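You operate a simulated robot arm through the tools that you are given. There is no shell and no other tool.

Carry out the task below with a simulated robot arm. There is one attempt and no reset: what you move stays moved.

Task
Put things in order on the free end of the island. At the end: the silver steel cooler (marked "F2") from the free end of the island stands on top of the grey mix stopper; the white probe (marked "FOAM") stands on top of the white stopper (marked "LAKE"); the purple probe (marked "SHADE") stands on top of the black stopper (marked "WAVE"); the green probe (marked "LEVEL") is on the small white carton (marked "BANDS"); whatever was shut is shut again. Leave all else as you found it, and nothing knocked over.

It is judged by the outcome, as a careful person would: the job done as asked, and still so three seconds after it is handed in. It fails if anything else is knocked over, pushed out of place, dropped, spilled or broken. A push-on lid holds only when it is set on centred and level and pressed home; a screw cap is set on level and turned clockwise until tight.

Robot
A 7-joint arm with a two-finger gripper, fixed in place. Base frame: the origin is at the foot of the arm, x ahead of it, y to its left, z up; the work surface is at about z = 85. Lengths are in cm, angles in degrees, forces in N, time in s.
With the tool pointing down near the work surface it reaches from about 34 to 72 cm from the base axis. Its first joint turns from -66.0 to 66.0 degrees. Payload 2.45 kg.
The TCP is the grasp point between the finger pads, 2.6 cm short of the fingertips. In the tool frame z runs along the fingers and y along their closing line. The gripper opens to 9.6 cm. The gripper's body begins 6.9 cm behind the TCP.
Orientation is that of the tool frame in the base frame, as a unit quaternion [x, y, z, w]. With the fingers straight down and closing along the base's y, the tool's x points along the base's -x, its y along +y and its z along -z.

Tools
- The arm moves only by the tool apply_moves. Its argument "steps" is a list of rows, each a list of 3 entries, a list of its own where there are three numbers: the finger opening in cm, from 0 to 9.6, then the shift along the tool's x, y, z in cm, then the turn, a rotation vector about the tool's x, y, z in degrees. In form: [[gripper, [dx, dy, dz], [rx, ry, rz]], ...]. A call has 1 to 20 rows; each row is the pose to reach, as a shift and turn from the pose commanded when the call began, along the tool's axes at that moment. Rows are played at 5 a second. More than 5 cm and 8.6 degrees between two rows, or a gripper value outside its range, and nothing of the call is played. A pose out of reach is approached as far as the arm can. The call stops where the force on the tool passes 40 N (or 10 N more than at its start, if that is more) or the arm is blocked; 0.2 s more then pass. Each finger halts on what it meets, pressing with about 23 N; the grip force reading is that of the motor and also rises with nothing between the fingers. The clock runs only during rows and for 0.2 s after the last one: add rows that repeat a pose to give the fingers time. It gives the time, the measured TCP pose, the force on the tool (base axes), the opening and the grip force at its end, in the units of the frame above (readings bear some noise), with the torque about the TCP (base axes, N m) and any sound that the robot's microphone picked up, and new pictures: "pictures" is both (left out), scene, wrist or none.
- Cameras (640 x 400 px; columns grow to the right, rows downward): "scene" is fixed at [17.44, -39.82, 142.27]; the picture's right is [0.69, -0.72, 0.00], its down [-0.42, -0.40, -0.82] and it looks along [0.59, 0.56, -0.58] (base axes); focal length 322 px, centre (320, 200). "wrist" rides on the gripper at [8.2, 0.3, -9.8] in the tool frame; the picture's right is [-0.04, 1.00, 0.00], its down [-0.73, -0.03, -0.68] and it looks along [-0.68, -0.03, 0.73] (tool axes); focal length 256 px, centre (320, 200). There is no depth. A picture from a camera that has moved, and an enlarged one, comes with that camera's place and axes in the base frame and with its lens.
- enlarge(camera, box): a new picture of the part [left, top, right, bottom] of that camera's present view, enlarged. It takes no simulated time.
- close_job(): hands the job in; it is judged then, once.

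Nothing tells you positions but the pictures and the camera data. Unless the task says otherwise, let go and move clear before handing in.

The tools are called after "Call:" as name(argument=value, ...) on one line, values as JSON. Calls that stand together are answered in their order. apply_moves: Moves the arm, as the interface text tells. Its arguments: {"type":"object","properties":{"steps":{"type":"array"},"pictures":{"type":"string","enum":["both","scene","wrist","none"]}},"required":["steps"]} The other tools are called the same way: enlarge (camera, box) takes an enlarged picture of a part of a camera's view; close_job () hands the job in.

At the start:

```text
time: 0.0
ee_pos: [40.22, 10.37, 119.37]
ee_rot: [0.0, 1.0, 0.0, 0.0]
ft_force: [0.6, 0.0, -0.1]
wrist_torque: [0.01, 0.0, 0.02]
grip_width: 9.6
gripper_force: 0.0
```

scene: 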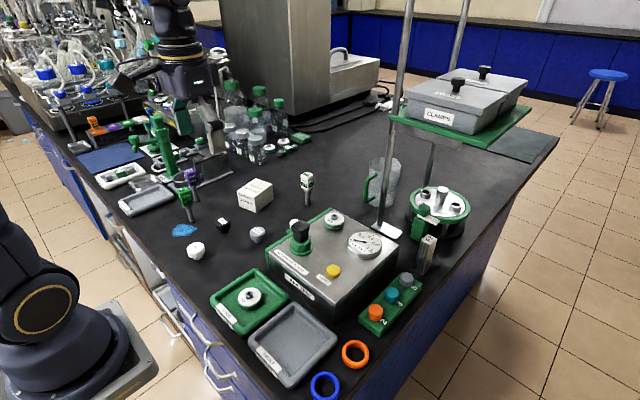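
wrist: 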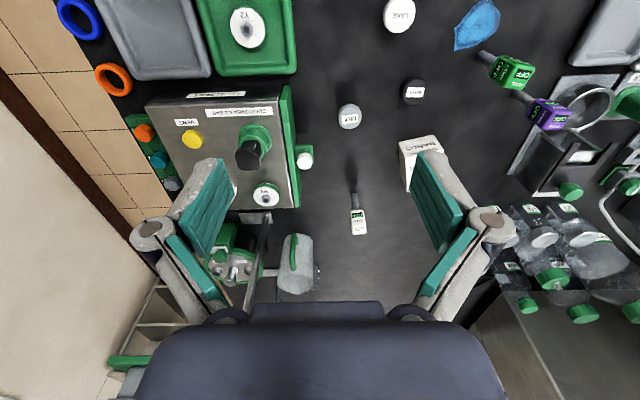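

I see a bench with stoppers (white LAKE, black WAVE, grey MIX), three probes (green, purple, white), a small white carton and several devices. I'll enlarge the views to identify everything before moving.

Call:
enlarge(camera="scene", box=[80, 100, 240, 200])

Call:
enlarge(camera="scene", box=[160, 160, 340, 272])

Call:
enlarge(camera="scene", box=[340, 150, 500, 250])

Call:
enlarge(camera="scene", box=[200, 200, 440, 350])

Call:
enlarge(camera="wrist", box=[320, 0, 640, 200])

Call:
enlarge(camera="wrist", box=[80, 80, 400, 300])

Call:
enlarge(camera="scene", box=[380, 50, 540, 150])

```text
4.00 times, centred on (160, 150) of scene
camera zoom: at [17.44, -39.82, 142.27], right [0.69, -0.72, 0.0], down [-0.42, -0.4, -0.82], along [0.59, 0.56, -0.58], focal length 1287 px, centre (960, 400)
```

zoom: 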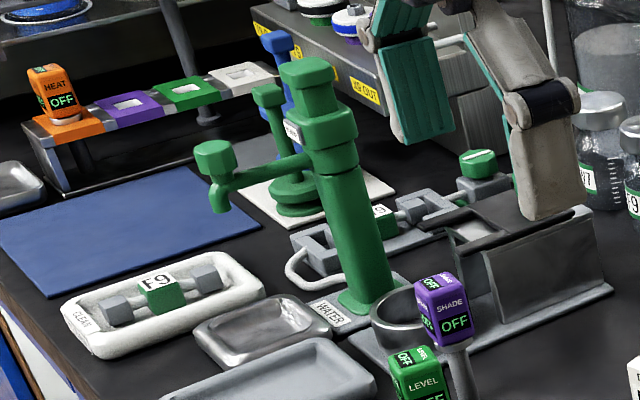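

```text
3.56 times, centred on (250, 216) of scene
camera zoom: at [17.44, -39.82, 142.27], right [0.69, -0.72, 0.0], down [-0.42, -0.4, -0.82], along [0.59, 0.56, -0.58], focal length 1144 px, centre (569, 143)
```

zoom: 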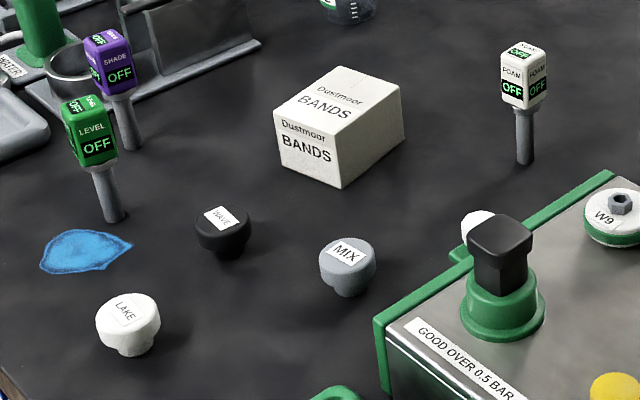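

```text
4.00 times, centred on (420, 200) of scene
camera zoom: at [17.44, -39.82, 142.27], right [0.69, -0.72, 0.0], down [-0.42, -0.4, -0.82], along [0.59, 0.56, -0.58], focal length 1287 px, centre (-80, 200)
```

zoom: 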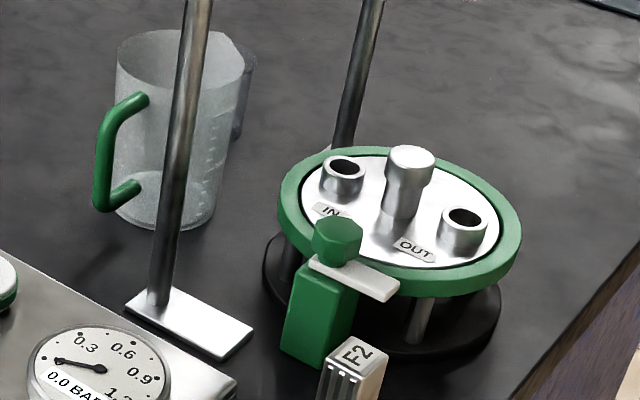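

```text
2.67 times, centred on (320, 275) of scene
camera zoom: at [17.44, -39.82, 142.27], right [0.69, -0.72, 0.0], down [-0.42, -0.4, -0.82], along [0.59, 0.56, -0.58], focal length 858 px, centre (320, 0)
```

zoom: 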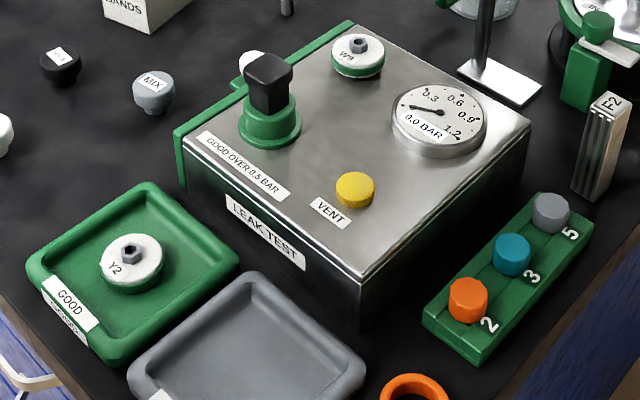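

```text
2.00 times, centred on (480, 100) of wrist
camera zoom: at [32.05, 10.77, 129.11], right [0.04, 1.0, 0.0], down [0.73, -0.03, 0.68], along [0.68, -0.03, -0.73], focal length 512 px, centre (0, 400)
```

zoom: 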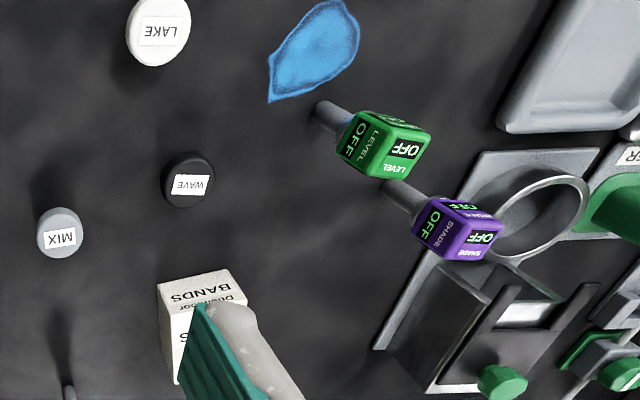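

```text
1.82 times, centred on (240, 190) of wrist
camera zoom: at [32.05, 10.77, 129.11], right [0.04, 1.0, 0.0], down [0.73, -0.03, 0.68], along [0.68, -0.03, -0.73], focal length 465 px, centre (466, 218)
```

zoom: 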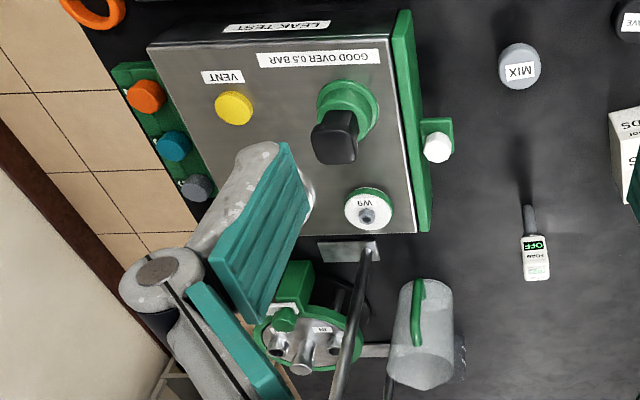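

```text
4.00 times, centred on (460, 100) of scene
camera zoom: at [17.44, -39.82, 142.27], right [0.69, -0.72, 0.0], down [-0.42, -0.4, -0.82], along [0.59, 0.56, -0.58], focal length 1287 px, centre (-240, 600)
```

zoom: 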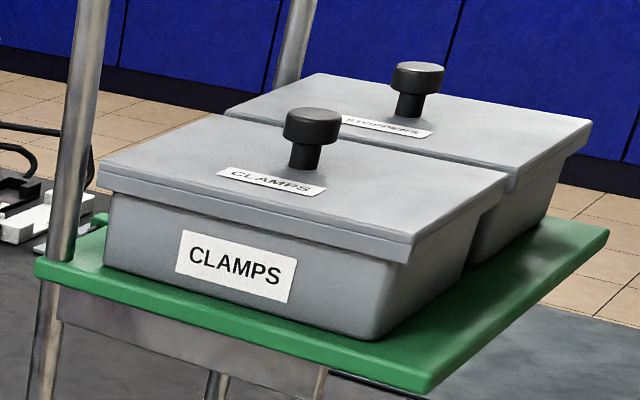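

I take the stoppers to be near LAKE (37.5,21), WAVE (47.5,25) and MIX (52,15). The probes look to be near LEVEL (43,34.6), SHADE (49.5,43) and FOAM (71,17), the carton near (61,28), and the F2 cooler near (70.6,-21). I'll move the wrist camera over the left side for a closer look.

Call:
apply_moves(steps=[[9.6, [0, 4.5, 0], [0, 0, 0]], [9.6, [0, 9, 0], [0, 0, 0]], [9.6, [0, 13.5, 0], [0, 0, 0]], [9.6, [0, 18, 0], [0, 0, 0]], [9.6, [3, 20, 2], [0, 0, 0]], [9.6, [3, 20, 2], [0, 0, 0]]])

```text
time: 1.4
ee_pos: [37.22, 30.37, 117.26]
ee_rot: [0.001, 1.0, 0.0, 0.0]
ft_force: [0.1, 0.6, 0.3]
wrist_torque: [-0.02, -0.03, 0.0]
grip_width: 9.59
gripper_force: 0.1
camera wrist: at [29.15, 30.66, 127.07], right [0.04, 1.0, 0.0], down [0.73, -0.03, 0.68], along [0.68, -0.03, -0.73], focal length 256 px, centre (320, 200)
```

scene: 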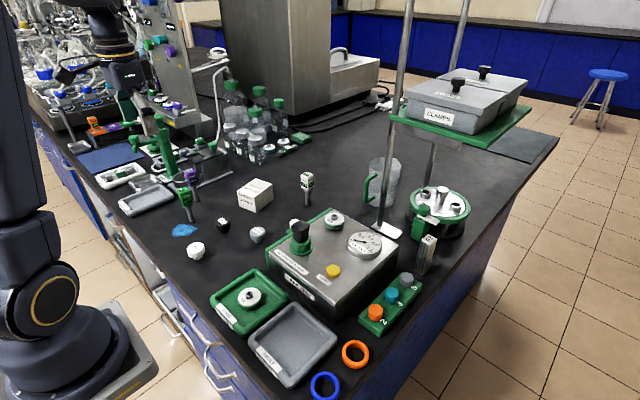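
wrist: 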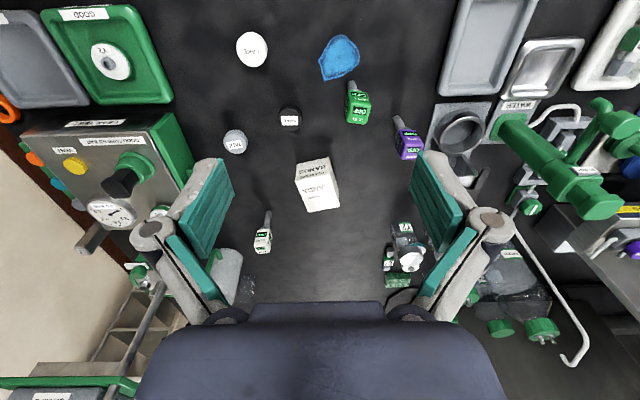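

Call:
enlarge(camera="wrist", box=[320, 50, 480, 150])

Call:
enlarge(camera="wrist", box=[210, 20, 370, 120])

Call:
enlarge(camera="wrist", box=[210, 110, 370, 210])

Call:
enlarge(camera="wrist", box=[220, 170, 380, 270])

Call:
enlarge(camera="scene", box=[160, 160, 240, 210])

Call:
enlarge(camera="scene", box=[290, 165, 350, 215])

Call:
enlarge(camera="scene", box=[400, 225, 460, 285])

```text
4.00 times, centred on (400, 100) of wrist
camera zoom: at [29.15, 30.66, 127.07], right [0.04, 1.0, 0.0], down [0.73, -0.03, 0.68], along [0.68, -0.03, -0.73], focal length 1024 px, centre (0, 600)
```

zoom: 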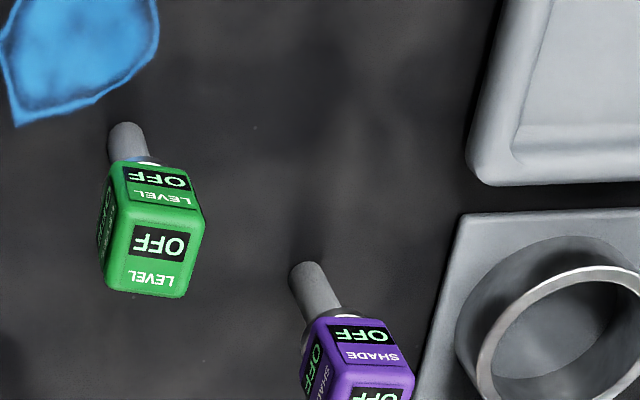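

```text
4.00 times, centred on (290, 70) of wrist
camera zoom: at [29.15, 30.66, 127.07], right [0.04, 1.0, 0.0], down [0.73, -0.03, 0.68], along [0.68, -0.03, -0.73], focal length 1024 px, centre (440, 720)
```

zoom: 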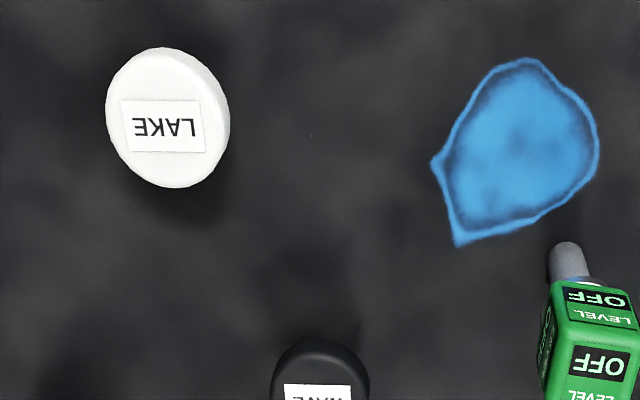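

```text
4.00 times, centred on (290, 160) of wrist
camera zoom: at [29.15, 30.66, 127.07], right [0.04, 1.0, 0.0], down [0.73, -0.03, 0.68], along [0.68, -0.03, -0.73], focal length 1024 px, centre (440, 360)
```

zoom: 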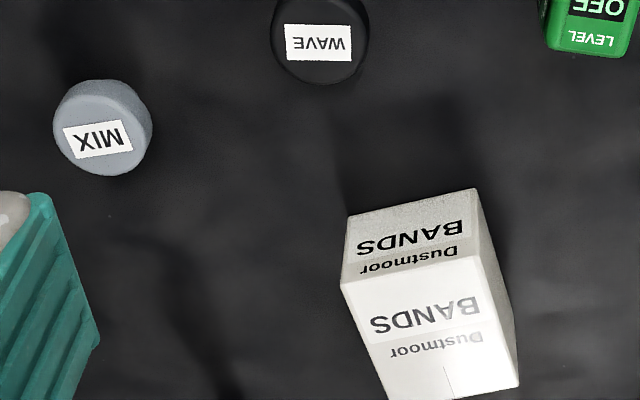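

```text
4.00 times, centred on (300, 220) of wrist
camera zoom: at [29.15, 30.66, 127.07], right [0.04, 1.0, 0.0], down [0.73, -0.03, 0.68], along [0.68, -0.03, -0.73], focal length 1024 px, centre (400, 120)
```

zoom: 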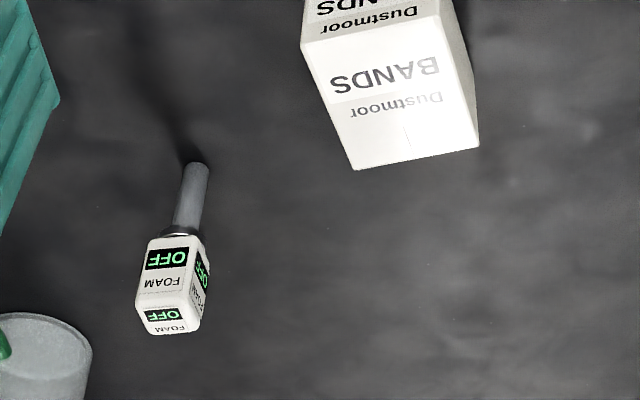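

```text
8.00 times, centred on (200, 185) of scene
camera zoom: at [17.44, -39.82, 142.27], right [0.69, -0.72, 0.0], down [-0.42, -0.4, -0.82], along [0.59, 0.56, -0.58], focal length 2574 px, centre (1280, 320)
```

zoom: 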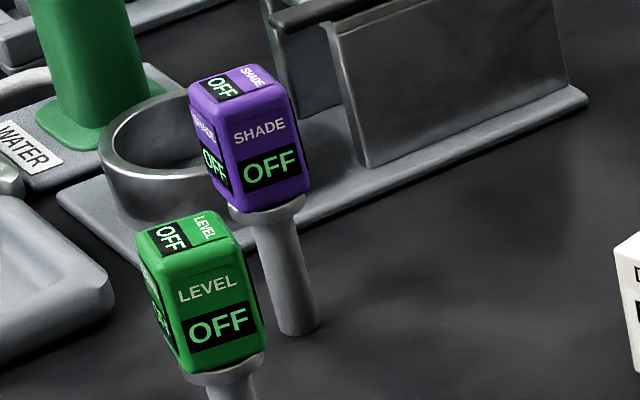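

```text
8.00 times, centred on (320, 190) of scene
camera zoom: at [17.44, -39.82, 142.27], right [0.69, -0.72, 0.0], down [-0.42, -0.4, -0.82], along [0.59, 0.56, -0.58], focal length 2574 px, centre (320, 280)
```

zoom: 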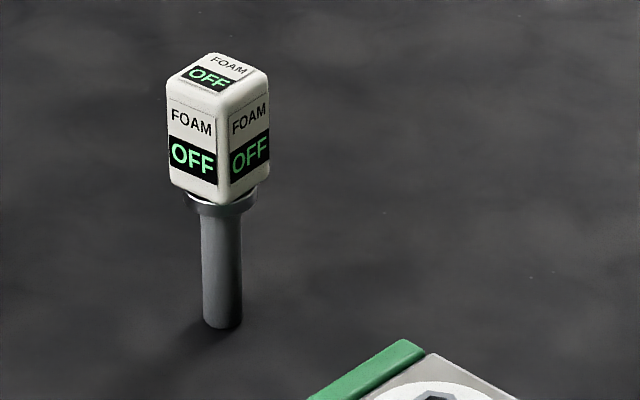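

```text
6.67 times, centred on (430, 255) of scene
camera zoom: at [17.44, -39.82, 142.27], right [0.69, -0.72, 0.0], down [-0.42, -0.4, -0.82], along [0.59, 0.56, -0.58], focal length 2145 px, centre (-413, -167)
```

zoom: 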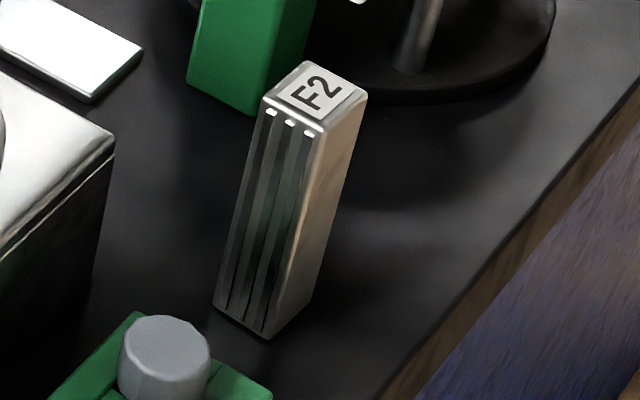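

The probe heads are box-shaped on round stems and all stand upright. I'll go closer above LEVEL to measure its position and yaw.

Call:
apply_moves(steps=[[9.6, [-1, 1.5, 4.5], [0, 0, 0]], [9.6, [-2, 3, 9], [0, 0, 0]], [9.6, [-2.8, 4.2, 13], [0, 0, 0]], [9.6, [-2.8, 4.2, 13], [0, 0, 0]]], pictures="wrist")

```text
time: 2.4
ee_pos: [40.09, 34.47, 104.49]
ee_rot: [0.0, 1.0, 0.0, 0.0]
ft_force: [-1.0, 0.2, -0.1]
wrist_torque: [0.0, 0.01, 0.03]
grip_width: 9.62
gripper_force: 0.0
camera wrist: at [31.85, 34.75, 114.3], right [0.04, 1.0, 0.0], down [0.73, -0.03, 0.68], along [0.68, -0.03, -0.73], focal length 256 px, centre (320, 200)
```

wrist: 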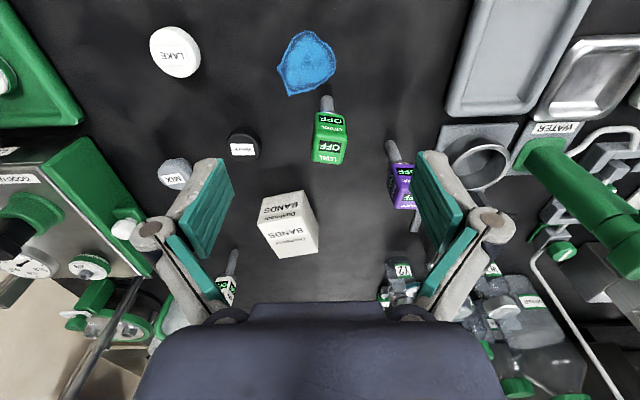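

Call:
enlarge(camera="wrist", box=[280, 80, 440, 180])

Call:
enlarge(camera="wrist", box=[300, 90, 360, 170])

Call:
enlarge(camera="wrist", box=[370, 130, 430, 210])

Call:
enlarge(camera="wrist", box=[240, 170, 340, 270])

```text
4.00 times, centred on (360, 130) of wrist
camera zoom: at [31.85, 34.75, 114.3], right [0.04, 1.0, 0.0], down [0.73, -0.03, 0.68], along [0.68, -0.03, -0.73], focal length 1024 px, centre (160, 480)
```

zoom: 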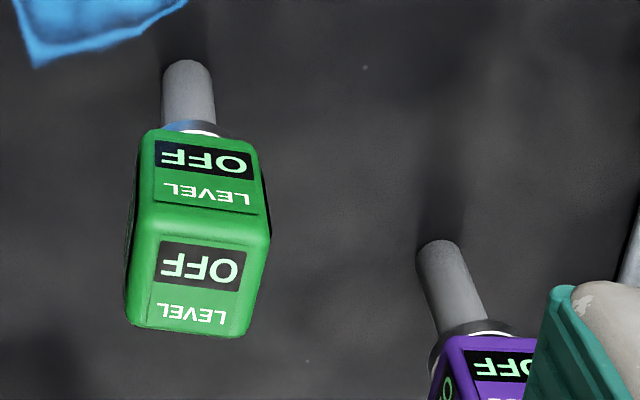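

```text
5.00 times, centred on (330, 130) of wrist
camera zoom: at [31.85, 34.75, 114.3], right [0.04, 1.0, 0.0], down [0.73, -0.03, 0.68], along [0.68, -0.03, -0.73], focal length 1280 px, centre (270, 550)
```

zoom: 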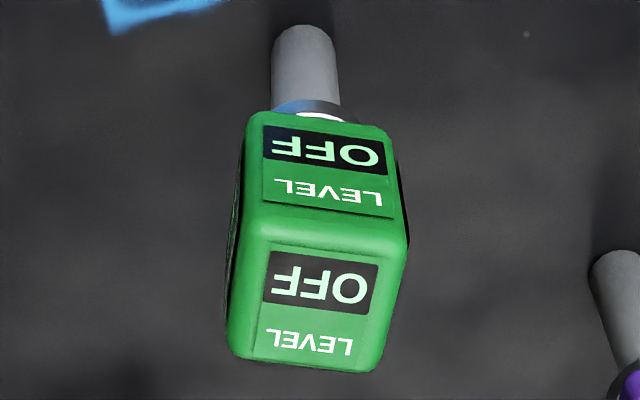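

```text
5.00 times, centred on (400, 170) of wrist
camera zoom: at [31.85, 34.75, 114.3], right [0.04, 1.0, 0.0], down [0.73, -0.03, 0.68], along [0.68, -0.03, -0.73], focal length 1280 px, centre (-80, 350)
```

zoom: 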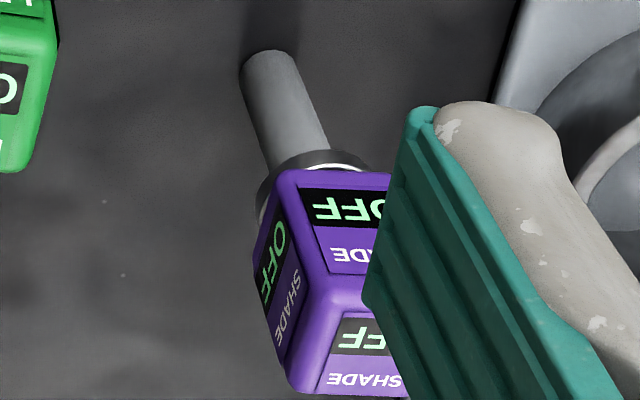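

```text
4.00 times, centred on (290, 220) of wrist
camera zoom: at [31.85, 34.75, 114.3], right [0.04, 1.0, 0.0], down [0.73, -0.03, 0.68], along [0.68, -0.03, -0.73], focal length 1024 px, centre (440, 120)
```

zoom: 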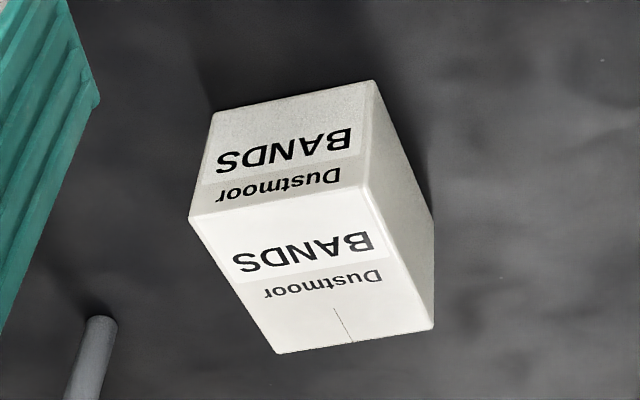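

LEVEL's head is about 2.7 cm wide with its top at z≈95.3, centred near (43.7,35.0) and turned about 9° clockwise. I'll align above it and check.

Call:
apply_moves(steps=[[8, [-1.5, 0.2, 0.0], [0, 0, 4]], [6.5, [-3.6, 0.45, 1.0], [0, 0, 9.3]], [6, [-3.6, 0.45, 4.5], [0, 0, 9.3]], [6, [-3.6, 0.45, 5.5], [0, 0, 9.3]], [6, [-3.6, 0.45, 5.5], [0, 0, 9.3]]])

```text
time: 3.6
ee_pos: [43.51, 35.09, 98.8]
ee_rot: [0.081, 0.997, 0.0, -0.001]
ft_force: [0.7, 0.3, 0.3]
wrist_torque: [-0.05, -0.01, -0.01]
grip_width: 6.0
gripper_force: 0.0
camera wrist: at [35.56, 36.78, 108.63], right [0.2, 0.98, 0.0], down [0.72, -0.15, 0.68], along [0.66, -0.14, -0.73], focal length 256 px, centre (320, 200)
```

scene: 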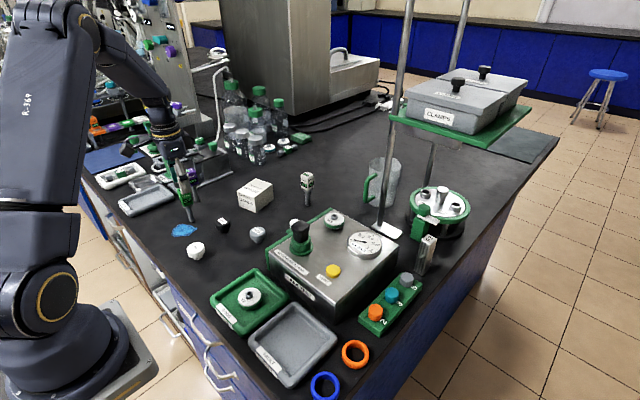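
wrist: 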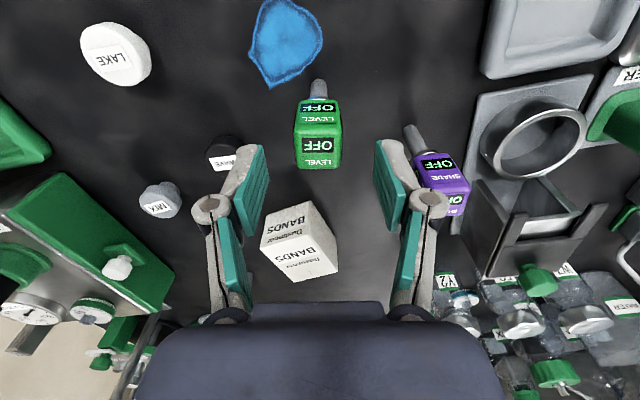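

Call:
enlarge(camera="wrist", box=[270, 70, 370, 190])

Call:
enlarge(camera="scene", box=[160, 130, 240, 230])

```text
3.33 times, centred on (320, 130) of wrist
camera zoom: at [35.56, 36.78, 108.63], right [0.2, 0.98, 0.0], down [0.72, -0.15, 0.68], along [0.66, -0.14, -0.73], focal length 853 px, centre (320, 433)
```

zoom: 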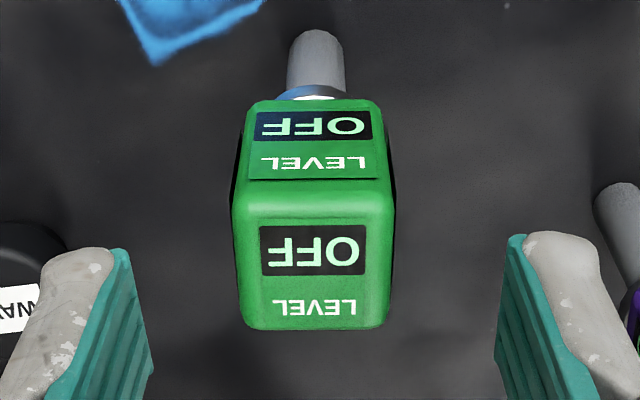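

```text
4.00 times, centred on (200, 180) of scene
camera zoom: at [17.44, -39.82, 142.27], right [0.69, -0.72, 0.0], down [-0.42, -0.4, -0.82], along [0.59, 0.56, -0.58], focal length 1287 px, centre (800, 280)
```

zoom: 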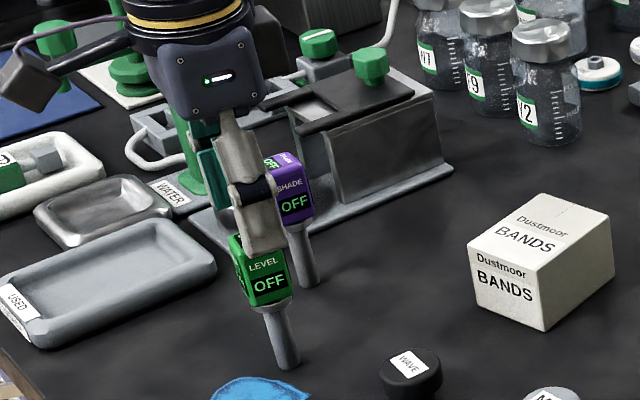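

LEVEL is well aligned, about 0.2 cm off laterally. I'll descend and grip the head.

Call:
apply_moves(steps=[[6, [0, -0.17, 2.5], [0, 0, 0]], [6, [0, -0.17, 5.0], [0, 0, 0]], [6, [0, -0.17, 5.0], [0, 0, 0]]])

Call:
enlarge(camera="wrist", box=[240, 100, 400, 220])

Call:
enlarge(camera="scene", box=[160, 150, 240, 230])

```text
time: 4.4
ee_pos: [43.66, 34.93, 93.54]
ee_rot: [0.08, 0.997, 0.0, 0.0]
ft_force: [-0.1, -0.2, -0.9]
wrist_torque: [0.01, -0.01, 0.02]
grip_width: 6.01
gripper_force: 0.0
camera wrist: at [35.64, 36.68, 103.45], right [0.2, 0.98, 0.0], down [0.72, -0.15, 0.68], along [0.66, -0.14, -0.73], focal length 256 px, centre (320, 200)
```

scene: 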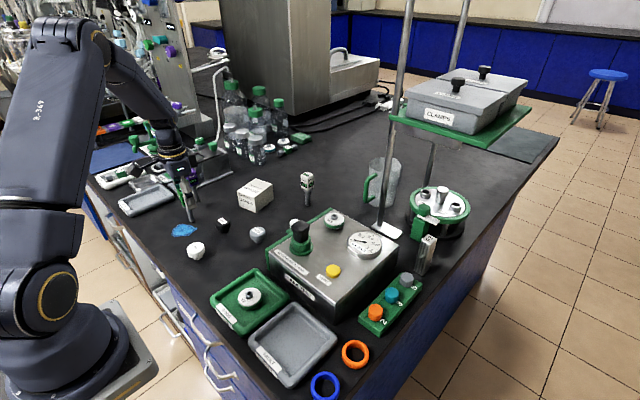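
wrist: 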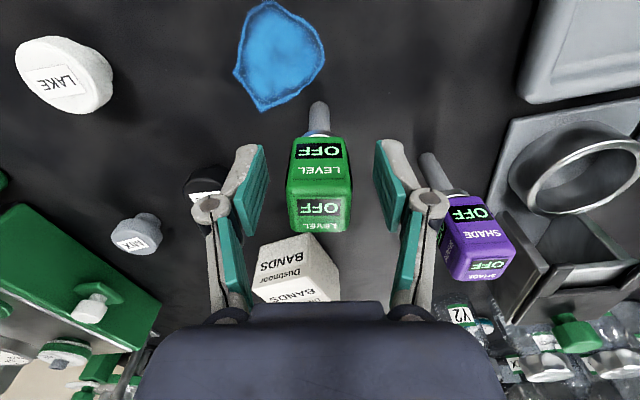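

```text
3.33 times, centred on (320, 160) of wrist
camera zoom: at [35.64, 36.68, 103.45], right [0.2, 0.98, 0.0], down [0.72, -0.15, 0.68], along [0.66, -0.14, -0.73], focal length 853 px, centre (320, 333)
```

zoom: 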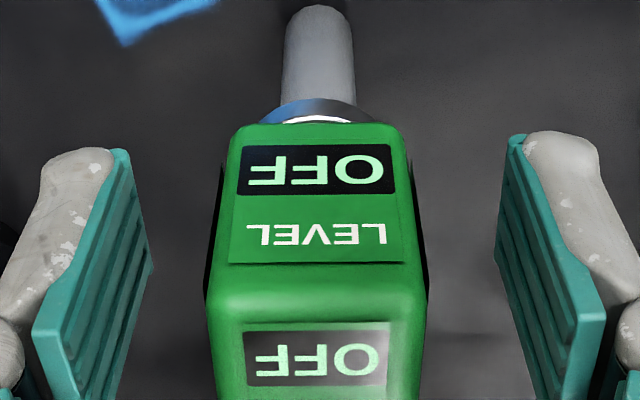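

```text
5.00 times, centred on (200, 190) of scene
camera zoom: at [17.44, -39.82, 142.27], right [0.69, -0.72, 0.0], down [-0.42, -0.4, -0.82], along [0.59, 0.56, -0.58], focal length 1608 px, centre (920, 250)
```

zoom: 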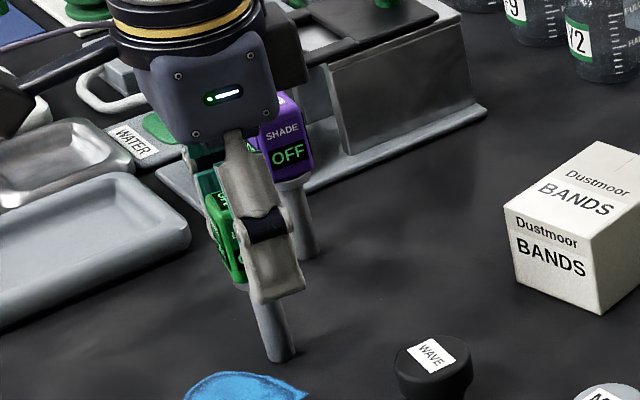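

The fingers straddle the head nearly centred, so I'll close.

Call:
apply_moves(steps=[[4.5, [0, -0.07, 0], [0, 0, 0]], [3.4, [0, -0.07, 0], [0, 0, 0]], [2.9, [0, -0.07, 0], [0, 0, 0]], [2.5, [0, -0.07, 0], [0, 0, 0]], [2.0, [0, -0.07, 0], [0, 0, 0]], [1.5, [0, -0.07, 0], [0, 0, 0]], [1.5, [0, -0.07, 0], [0, 0, 0]]])

Call:
enlarge(camera="wrist", box=[240, 80, 400, 220])

Call:
enlarge(camera="scene", box=[160, 150, 240, 230])

```text
time: 6.0
ee_pos: [43.65, 34.79, 93.51]
ee_rot: [0.08, 0.997, 0.0, 0.0]
ft_force: [0.5, 0.2, 1.8]
wrist_torque: [-0.03, 0.02, 0.01]
grip_width: 2.73
gripper_force: 22.4
camera wrist: at [35.62, 36.56, 103.51], right [0.2, 0.98, 0.0], down [0.72, -0.15, 0.68], along [0.67, -0.14, -0.73], focal length 256 px, centre (320, 200)
```

scene: 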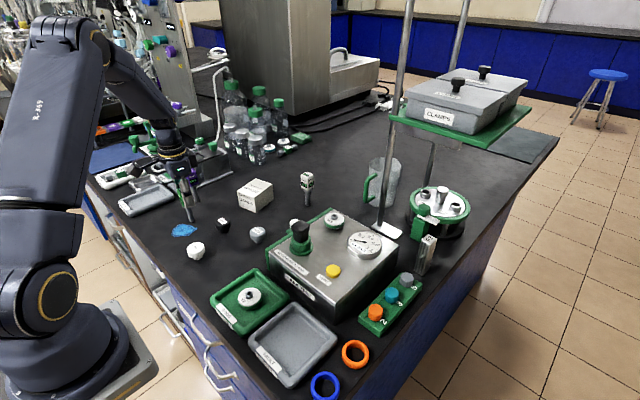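
wrist: 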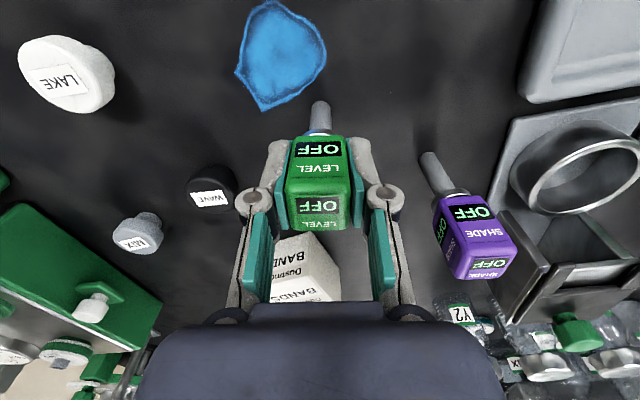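

```text
2.86 times, centred on (320, 150) of wrist
camera zoom: at [35.62, 36.56, 103.51], right [0.2, 0.98, 0.0], down [0.72, -0.15, 0.68], along [0.67, -0.14, -0.73], focal length 731 px, centre (320, 343)
```

zoom: 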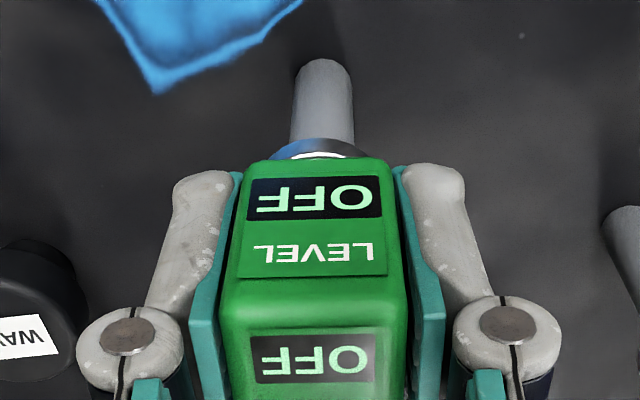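

```text
5.00 times, centred on (200, 190) of scene
camera zoom: at [17.44, -39.82, 142.27], right [0.69, -0.72, 0.0], down [-0.42, -0.4, -0.82], along [0.59, 0.56, -0.58], focal length 1608 px, centre (920, 250)
```

zoom: 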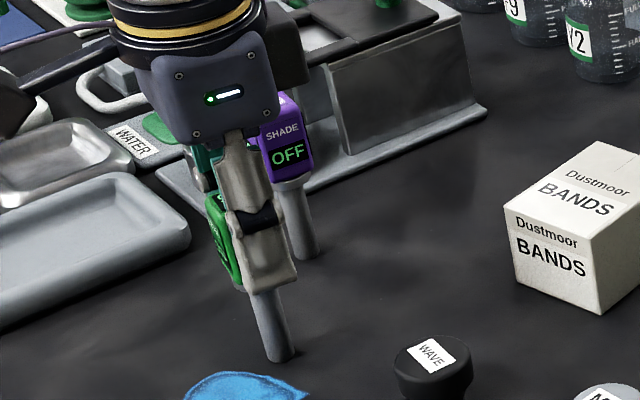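

LEVEL is gripped at 2.73 cm. I'll lift it and carry it above the carton.

Call:
apply_moves(steps=[[1.5, [0, -0.07, -2], [0, 0, 0]], [1.5, [0, -0.07, -6], [0, 0, 0]], [1.5, [0, -0.07, -10], [0, 0, 0]], [1.5, [-4, -0.7, -10.5], [0, 0, 0]], [1.5, [-8.5, -1.5, -10.5], [0, 0, 0]], [1.5, [-13, -2.3, -10.5], [0, 0, 0]], [1.5, [-16.5, -3.0, -10.5], [0, 0, 0]], [1.5, [-18.43, -3.31, -10.5], [0, 0, 0]], [1.5, [-18.43, -3.31, -10.5], [0, 0, 0]]])

Call:
enlarge(camera="scene", box=[200, 100, 320, 220])

Call:
enlarge(camera="wrist", box=[240, 50, 400, 200])

```text
time: 8.0
ee_pos: [61.32, 28.8, 104.17]
ee_rot: [0.081, 0.997, 0.0, 0.0]
ft_force: [-0.1, -0.8, 0.2]
wrist_torque: [-0.04, -0.01, 0.02]
grip_width: 2.74
gripper_force: 22.9
camera wrist: at [53.31, 30.33, 114.02], right [0.2, 0.98, 0.0], down [0.72, -0.15, 0.68], along [0.66, -0.14, -0.73], focal length 256 px, centre (320, 200)
```

scene: 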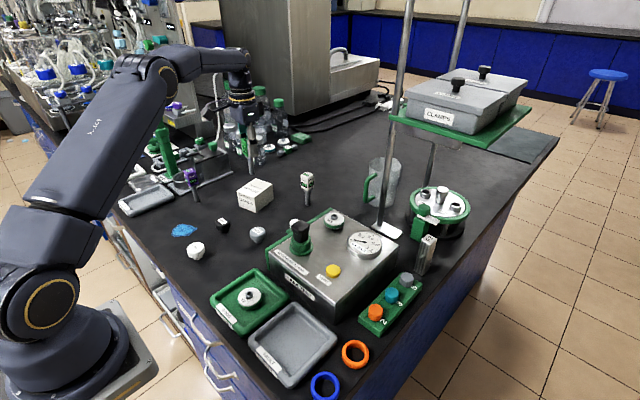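
wrist: 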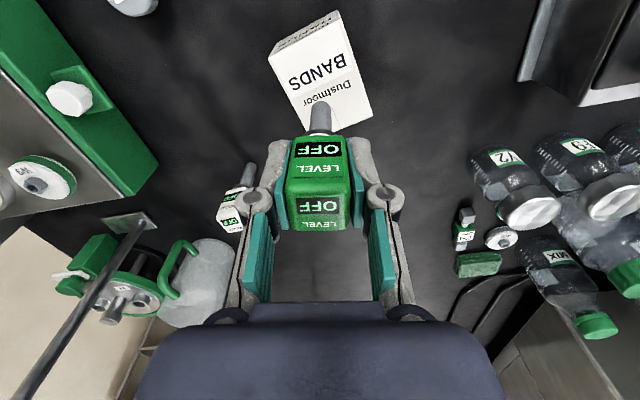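

```text
3.33 times, centred on (260, 160) of scene
camera zoom: at [17.44, -39.82, 142.27], right [0.69, -0.72, 0.0], down [-0.42, -0.4, -0.82], along [0.59, 0.56, -0.58], focal length 1072 px, centre (520, 333)
```

zoom: 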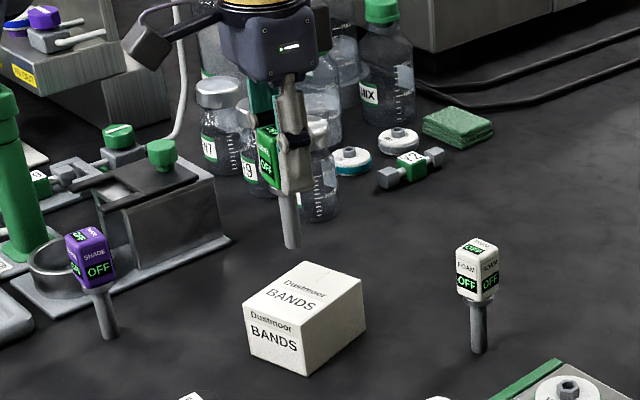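

```text
2.67 times, centred on (320, 125) of wrist
camera zoom: at [53.31, 30.33, 114.02], right [0.2, 0.98, 0.0], down [0.72, -0.15, 0.68], along [0.66, -0.14, -0.73], focal length 683 px, centre (320, 400)
```

zoom: 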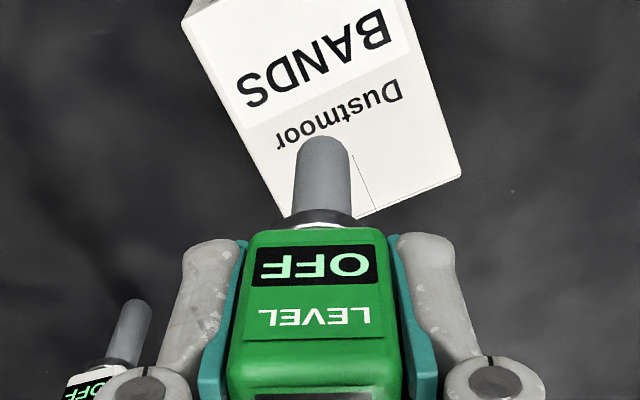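

The held LEVEL is over the carton's centre (about 61.4, 29). I'll lower it, with small steps near contact.

Call:
apply_moves(steps=[[1.5, [0, 0.1, 2], [0, 0, 0]], [1.5, [0, 0.1, 3.6], [0, 0, 0]], [1.5, [0, 0.1, 4.4], [0, 0, 0]], [1.5, [0, 0.1, 4.4], [0, 0, 0]]])

Call:
enlarge(camera="scene", box=[220, 130, 300, 220])

Call:
enlarge(camera="wrist", box=[240, 50, 400, 200])

```text
time: 9.0
ee_pos: [61.33, 28.69, 99.79]
ee_rot: [0.081, 0.997, 0.0, 0.0]
ft_force: [-0.3, -0.2, 0.0]
wrist_torque: [0.01, 0.03, 0.02]
grip_width: 2.71
gripper_force: 23.1
camera wrist: at [53.29, 30.35, 109.63], right [0.2, 0.98, 0.0], down [0.72, -0.15, 0.68], along [0.67, -0.14, -0.73], focal length 256 px, centre (320, 200)
```

scene: 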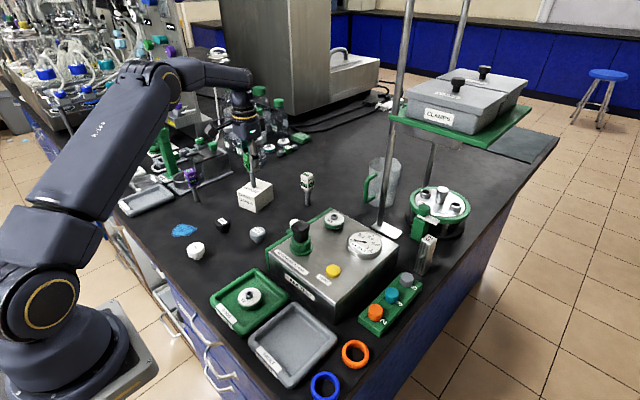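
wrist: 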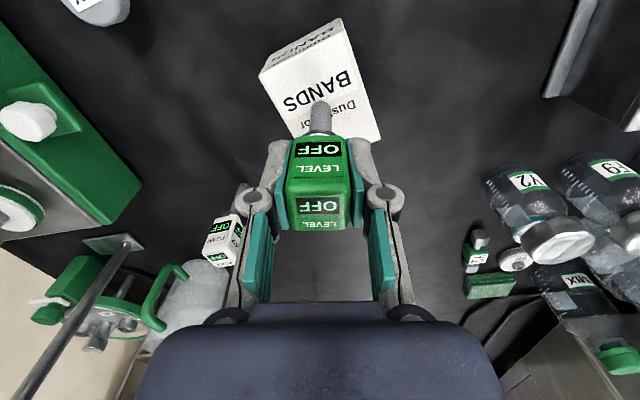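

```text
4.44 times, centred on (260, 175) of scene
camera zoom: at [17.44, -39.82, 142.27], right [0.69, -0.72, 0.0], down [-0.42, -0.4, -0.82], along [0.59, 0.56, -0.58], focal length 1430 px, centre (587, 311)
```

zoom: 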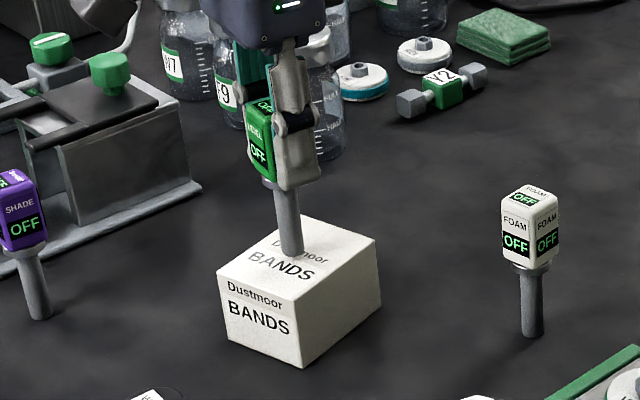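

```text
2.67 times, centred on (320, 125) of wrist
camera zoom: at [53.29, 30.35, 109.63], right [0.2, 0.98, 0.0], down [0.72, -0.15, 0.68], along [0.67, -0.14, -0.73], focal length 683 px, centre (320, 400)
```

zoom: 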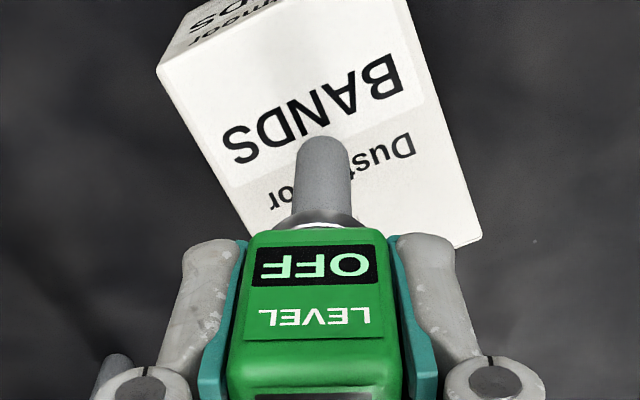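

Call:
apply_moves(steps=[[1.5, [0, 0, 0.2], [0, 0, 0]], [1.5, [0, 0, 0.4], [0, 0, 0]], [1.5, [0, 0, 0.5], [0, 0, 0]], [1.5, [0, 0, 0.5], [0, 0, 0]]], pictures="none")

```text
time: 10.0
ee_pos: [61.29, 28.59, 99.28]
ee_rot: [0.081, 0.997, -0.001, 0.0]
ft_force: [-0.1, -0.1, -1.0]
wrist_torque: [0.01, -0.02, -0.02]
grip_width: 2.72
gripper_force: 22.7
```

Call:
apply_moves(steps=[[1.5, [0, 0, 0.1], [0, 0, 0]], [1.5, [0, 0, 0.2], [0, 0, 0]], [1.5, [0, 0, 0.2], [0, 0, 0]]], pictures="none")

```text
time: 10.8
ee_pos: [61.22, 28.57, 99.15]
ee_rot: [0.08, 0.997, 0.0, 0.0]
ft_force: [-1.9, -1.3, 4.5]
wrist_torque: [-0.1, 0.16, -0.04]
grip_width: 2.74
gripper_force: 23.4
```

I read about 4.5 N upward, so the probe has touched the carton. I'll check before releasing.

Call:
enlarge(camera="scene", box=[220, 130, 300, 220])

Call:
apply_moves(steps=[[1.5, [0, 0, 0.05], [0, 0, 0]], [1.5, [0, 0, 0.05], [0, 0, 0]]], pictures="none")

```text
4.44 times, centred on (260, 175) of scene
camera zoom: at [17.43, -39.83, 142.27], right [0.69, -0.72, 0.0], down [-0.42, -0.4, -0.82], along [0.59, 0.56, -0.58], focal length 1430 px, centre (587, 311)
```

zoom: 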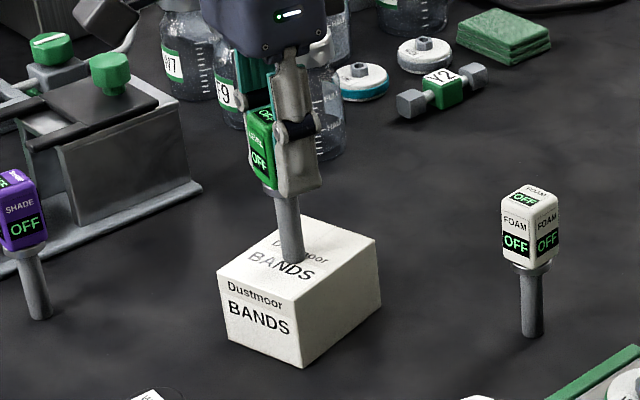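

```text
time: 11.4
ee_pos: [61.26, 28.63, 99.22]
ee_rot: [0.082, 0.997, 0.001, 0.001]
ft_force: [-1.0, -0.3, 9.0]
wrist_torque: [-0.08, 0.09, -0.01]
grip_width: 2.74
gripper_force: 22.9
```

Call:
apply_moves(steps=[[2.7, [0, 0, -0.02], [0, 0, 0]], [2.8, [0, 0, -0.02], [0, 0, 0]], [2.9, [0, 0, -0.02], [0, 0, 0]], [3.1, [0, 0, -0.02], [0, 0, 0]], [3.5, [0, 0, -0.02], [0, 0, 0]], [4.2, [0, 0, -0.02], [0, 0, 0]], [5.0, [0, 0, -0.02], [0, 0, 0]], [5.8, [0, 0, -0.02], [0, 0, 0]], [6.4, [0, 0, -0.02], [0, 0, 0]]])

Call:
enlarge(camera="scene", box=[220, 130, 300, 220])

Call:
enlarge(camera="wrist", box=[220, 50, 420, 250])

```text
time: 13.4
ee_pos: [61.29, 28.56, 99.21]
ee_rot: [0.081, 0.997, 0.0, 0.0]
ft_force: [-0.3, 0.1, 0.4]
wrist_torque: [-0.01, -0.01, 0.02]
grip_width: 6.39
gripper_force: 0.0
camera wrist: at [53.25, 30.33, 109.01], right [0.2, 0.98, 0.0], down [0.72, -0.15, 0.68], along [0.67, -0.14, -0.73], focal length 256 px, centre (320, 200)
```

scene: 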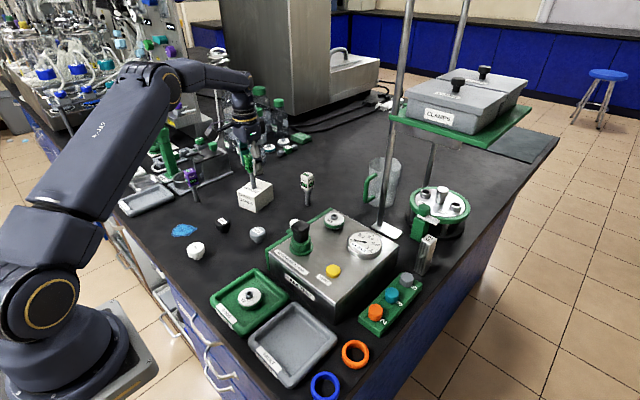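
wrist: 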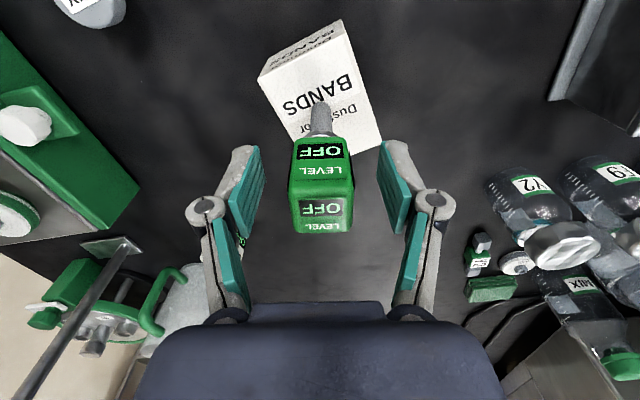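

```text
4.44 times, centred on (260, 175) of scene
camera zoom: at [17.44, -39.82, 142.27], right [0.69, -0.72, 0.0], down [-0.42, -0.4, -0.82], along [0.59, 0.56, -0.58], focal length 1430 px, centre (587, 311)
```

zoom: 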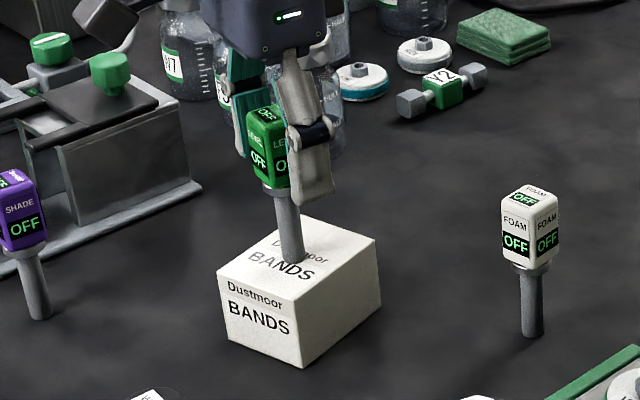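

```text
2.00 times, centred on (320, 150) of wrist
camera zoom: at [53.25, 30.33, 109.01], right [0.2, 0.98, 0.0], down [0.72, -0.15, 0.68], along [0.67, -0.14, -0.73], focal length 512 px, centre (320, 300)
```

zoom: 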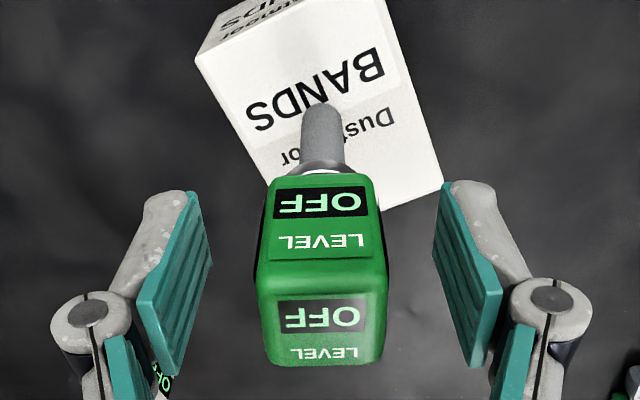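

LEVEL stands steady on BANDS. I'll rise and go look at SHADE.

Call:
apply_moves(steps=[[6.4, [0, 0, -4], [0, 0, 0]], [6.4, [0, 0, -8.5], [0, 0, 0]], [6.4, [4, 2.6, -9], [0, 0, 0]], [6.4, [8, 5.2, -9], [0, 0, 0]], [6.4, [12, 7.8, -9], [0, 0, 0]], [6.4, [15.5, 10, -8], [0, 0, 0]], [6.4, [17.35, 11.24, -6], [0, 0, 0]], [6.4, [17.35, 11.24, -6], [0, 0, 0]]])

Call:
enlarge(camera="wrist", box=[270, 70, 370, 190])

Call:
enlarge(camera="scene", box=[160, 120, 300, 220])

```text
time: 15.2
ee_pos: [46.18, 42.53, 104.96]
ee_rot: [0.082, 0.997, 0.0, 0.0]
ft_force: [-0.7, 0.8, 0.3]
wrist_torque: [-0.01, 0.0, 0.03]
grip_width: 6.41
gripper_force: 0.0
camera wrist: at [38.08, 44.19, 114.88], right [0.2, 0.98, 0.0], down [0.72, -0.15, 0.68], along [0.67, -0.14, -0.73], focal length 256 px, centre (320, 200)
```

scene: 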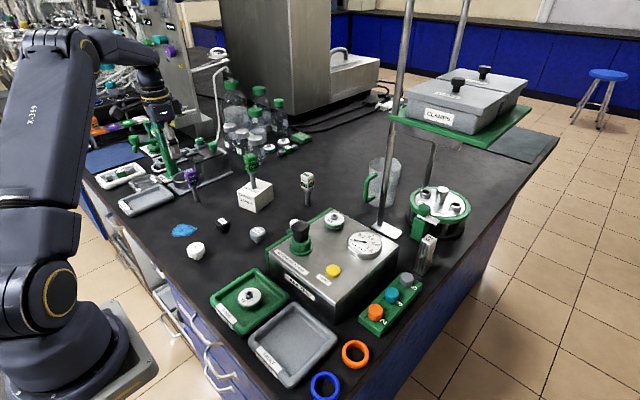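
wrist: 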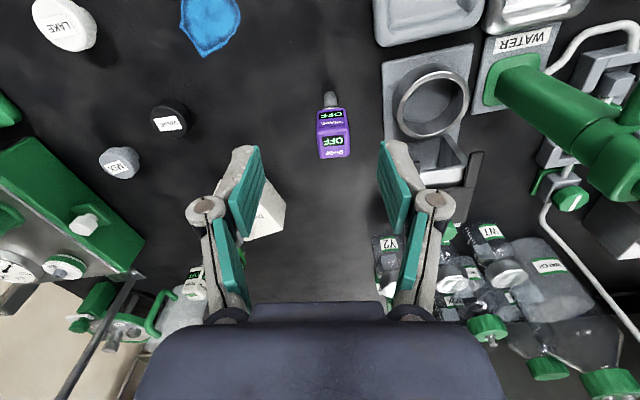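

```text
3.33 times, centred on (320, 130) of wrist
camera zoom: at [38.08, 44.19, 114.88], right [0.2, 0.98, 0.0], down [0.72, -0.15, 0.68], along [0.67, -0.14, -0.73], focal length 853 px, centre (320, 433)
```

zoom: 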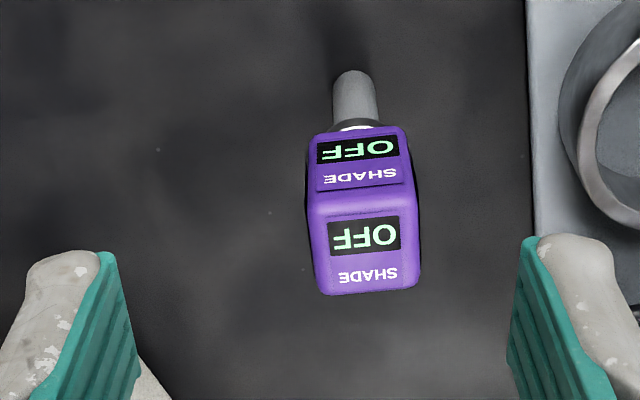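

```text
4.00 times, centred on (230, 170) of scene
camera zoom: at [17.44, -39.82, 142.27], right [0.69, -0.72, 0.0], down [-0.42, -0.4, -0.82], along [0.59, 0.56, -0.58], focal length 1287 px, centre (680, 320)
```

zoom: 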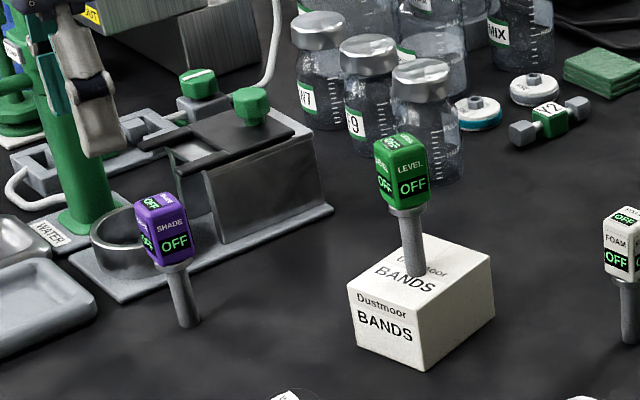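

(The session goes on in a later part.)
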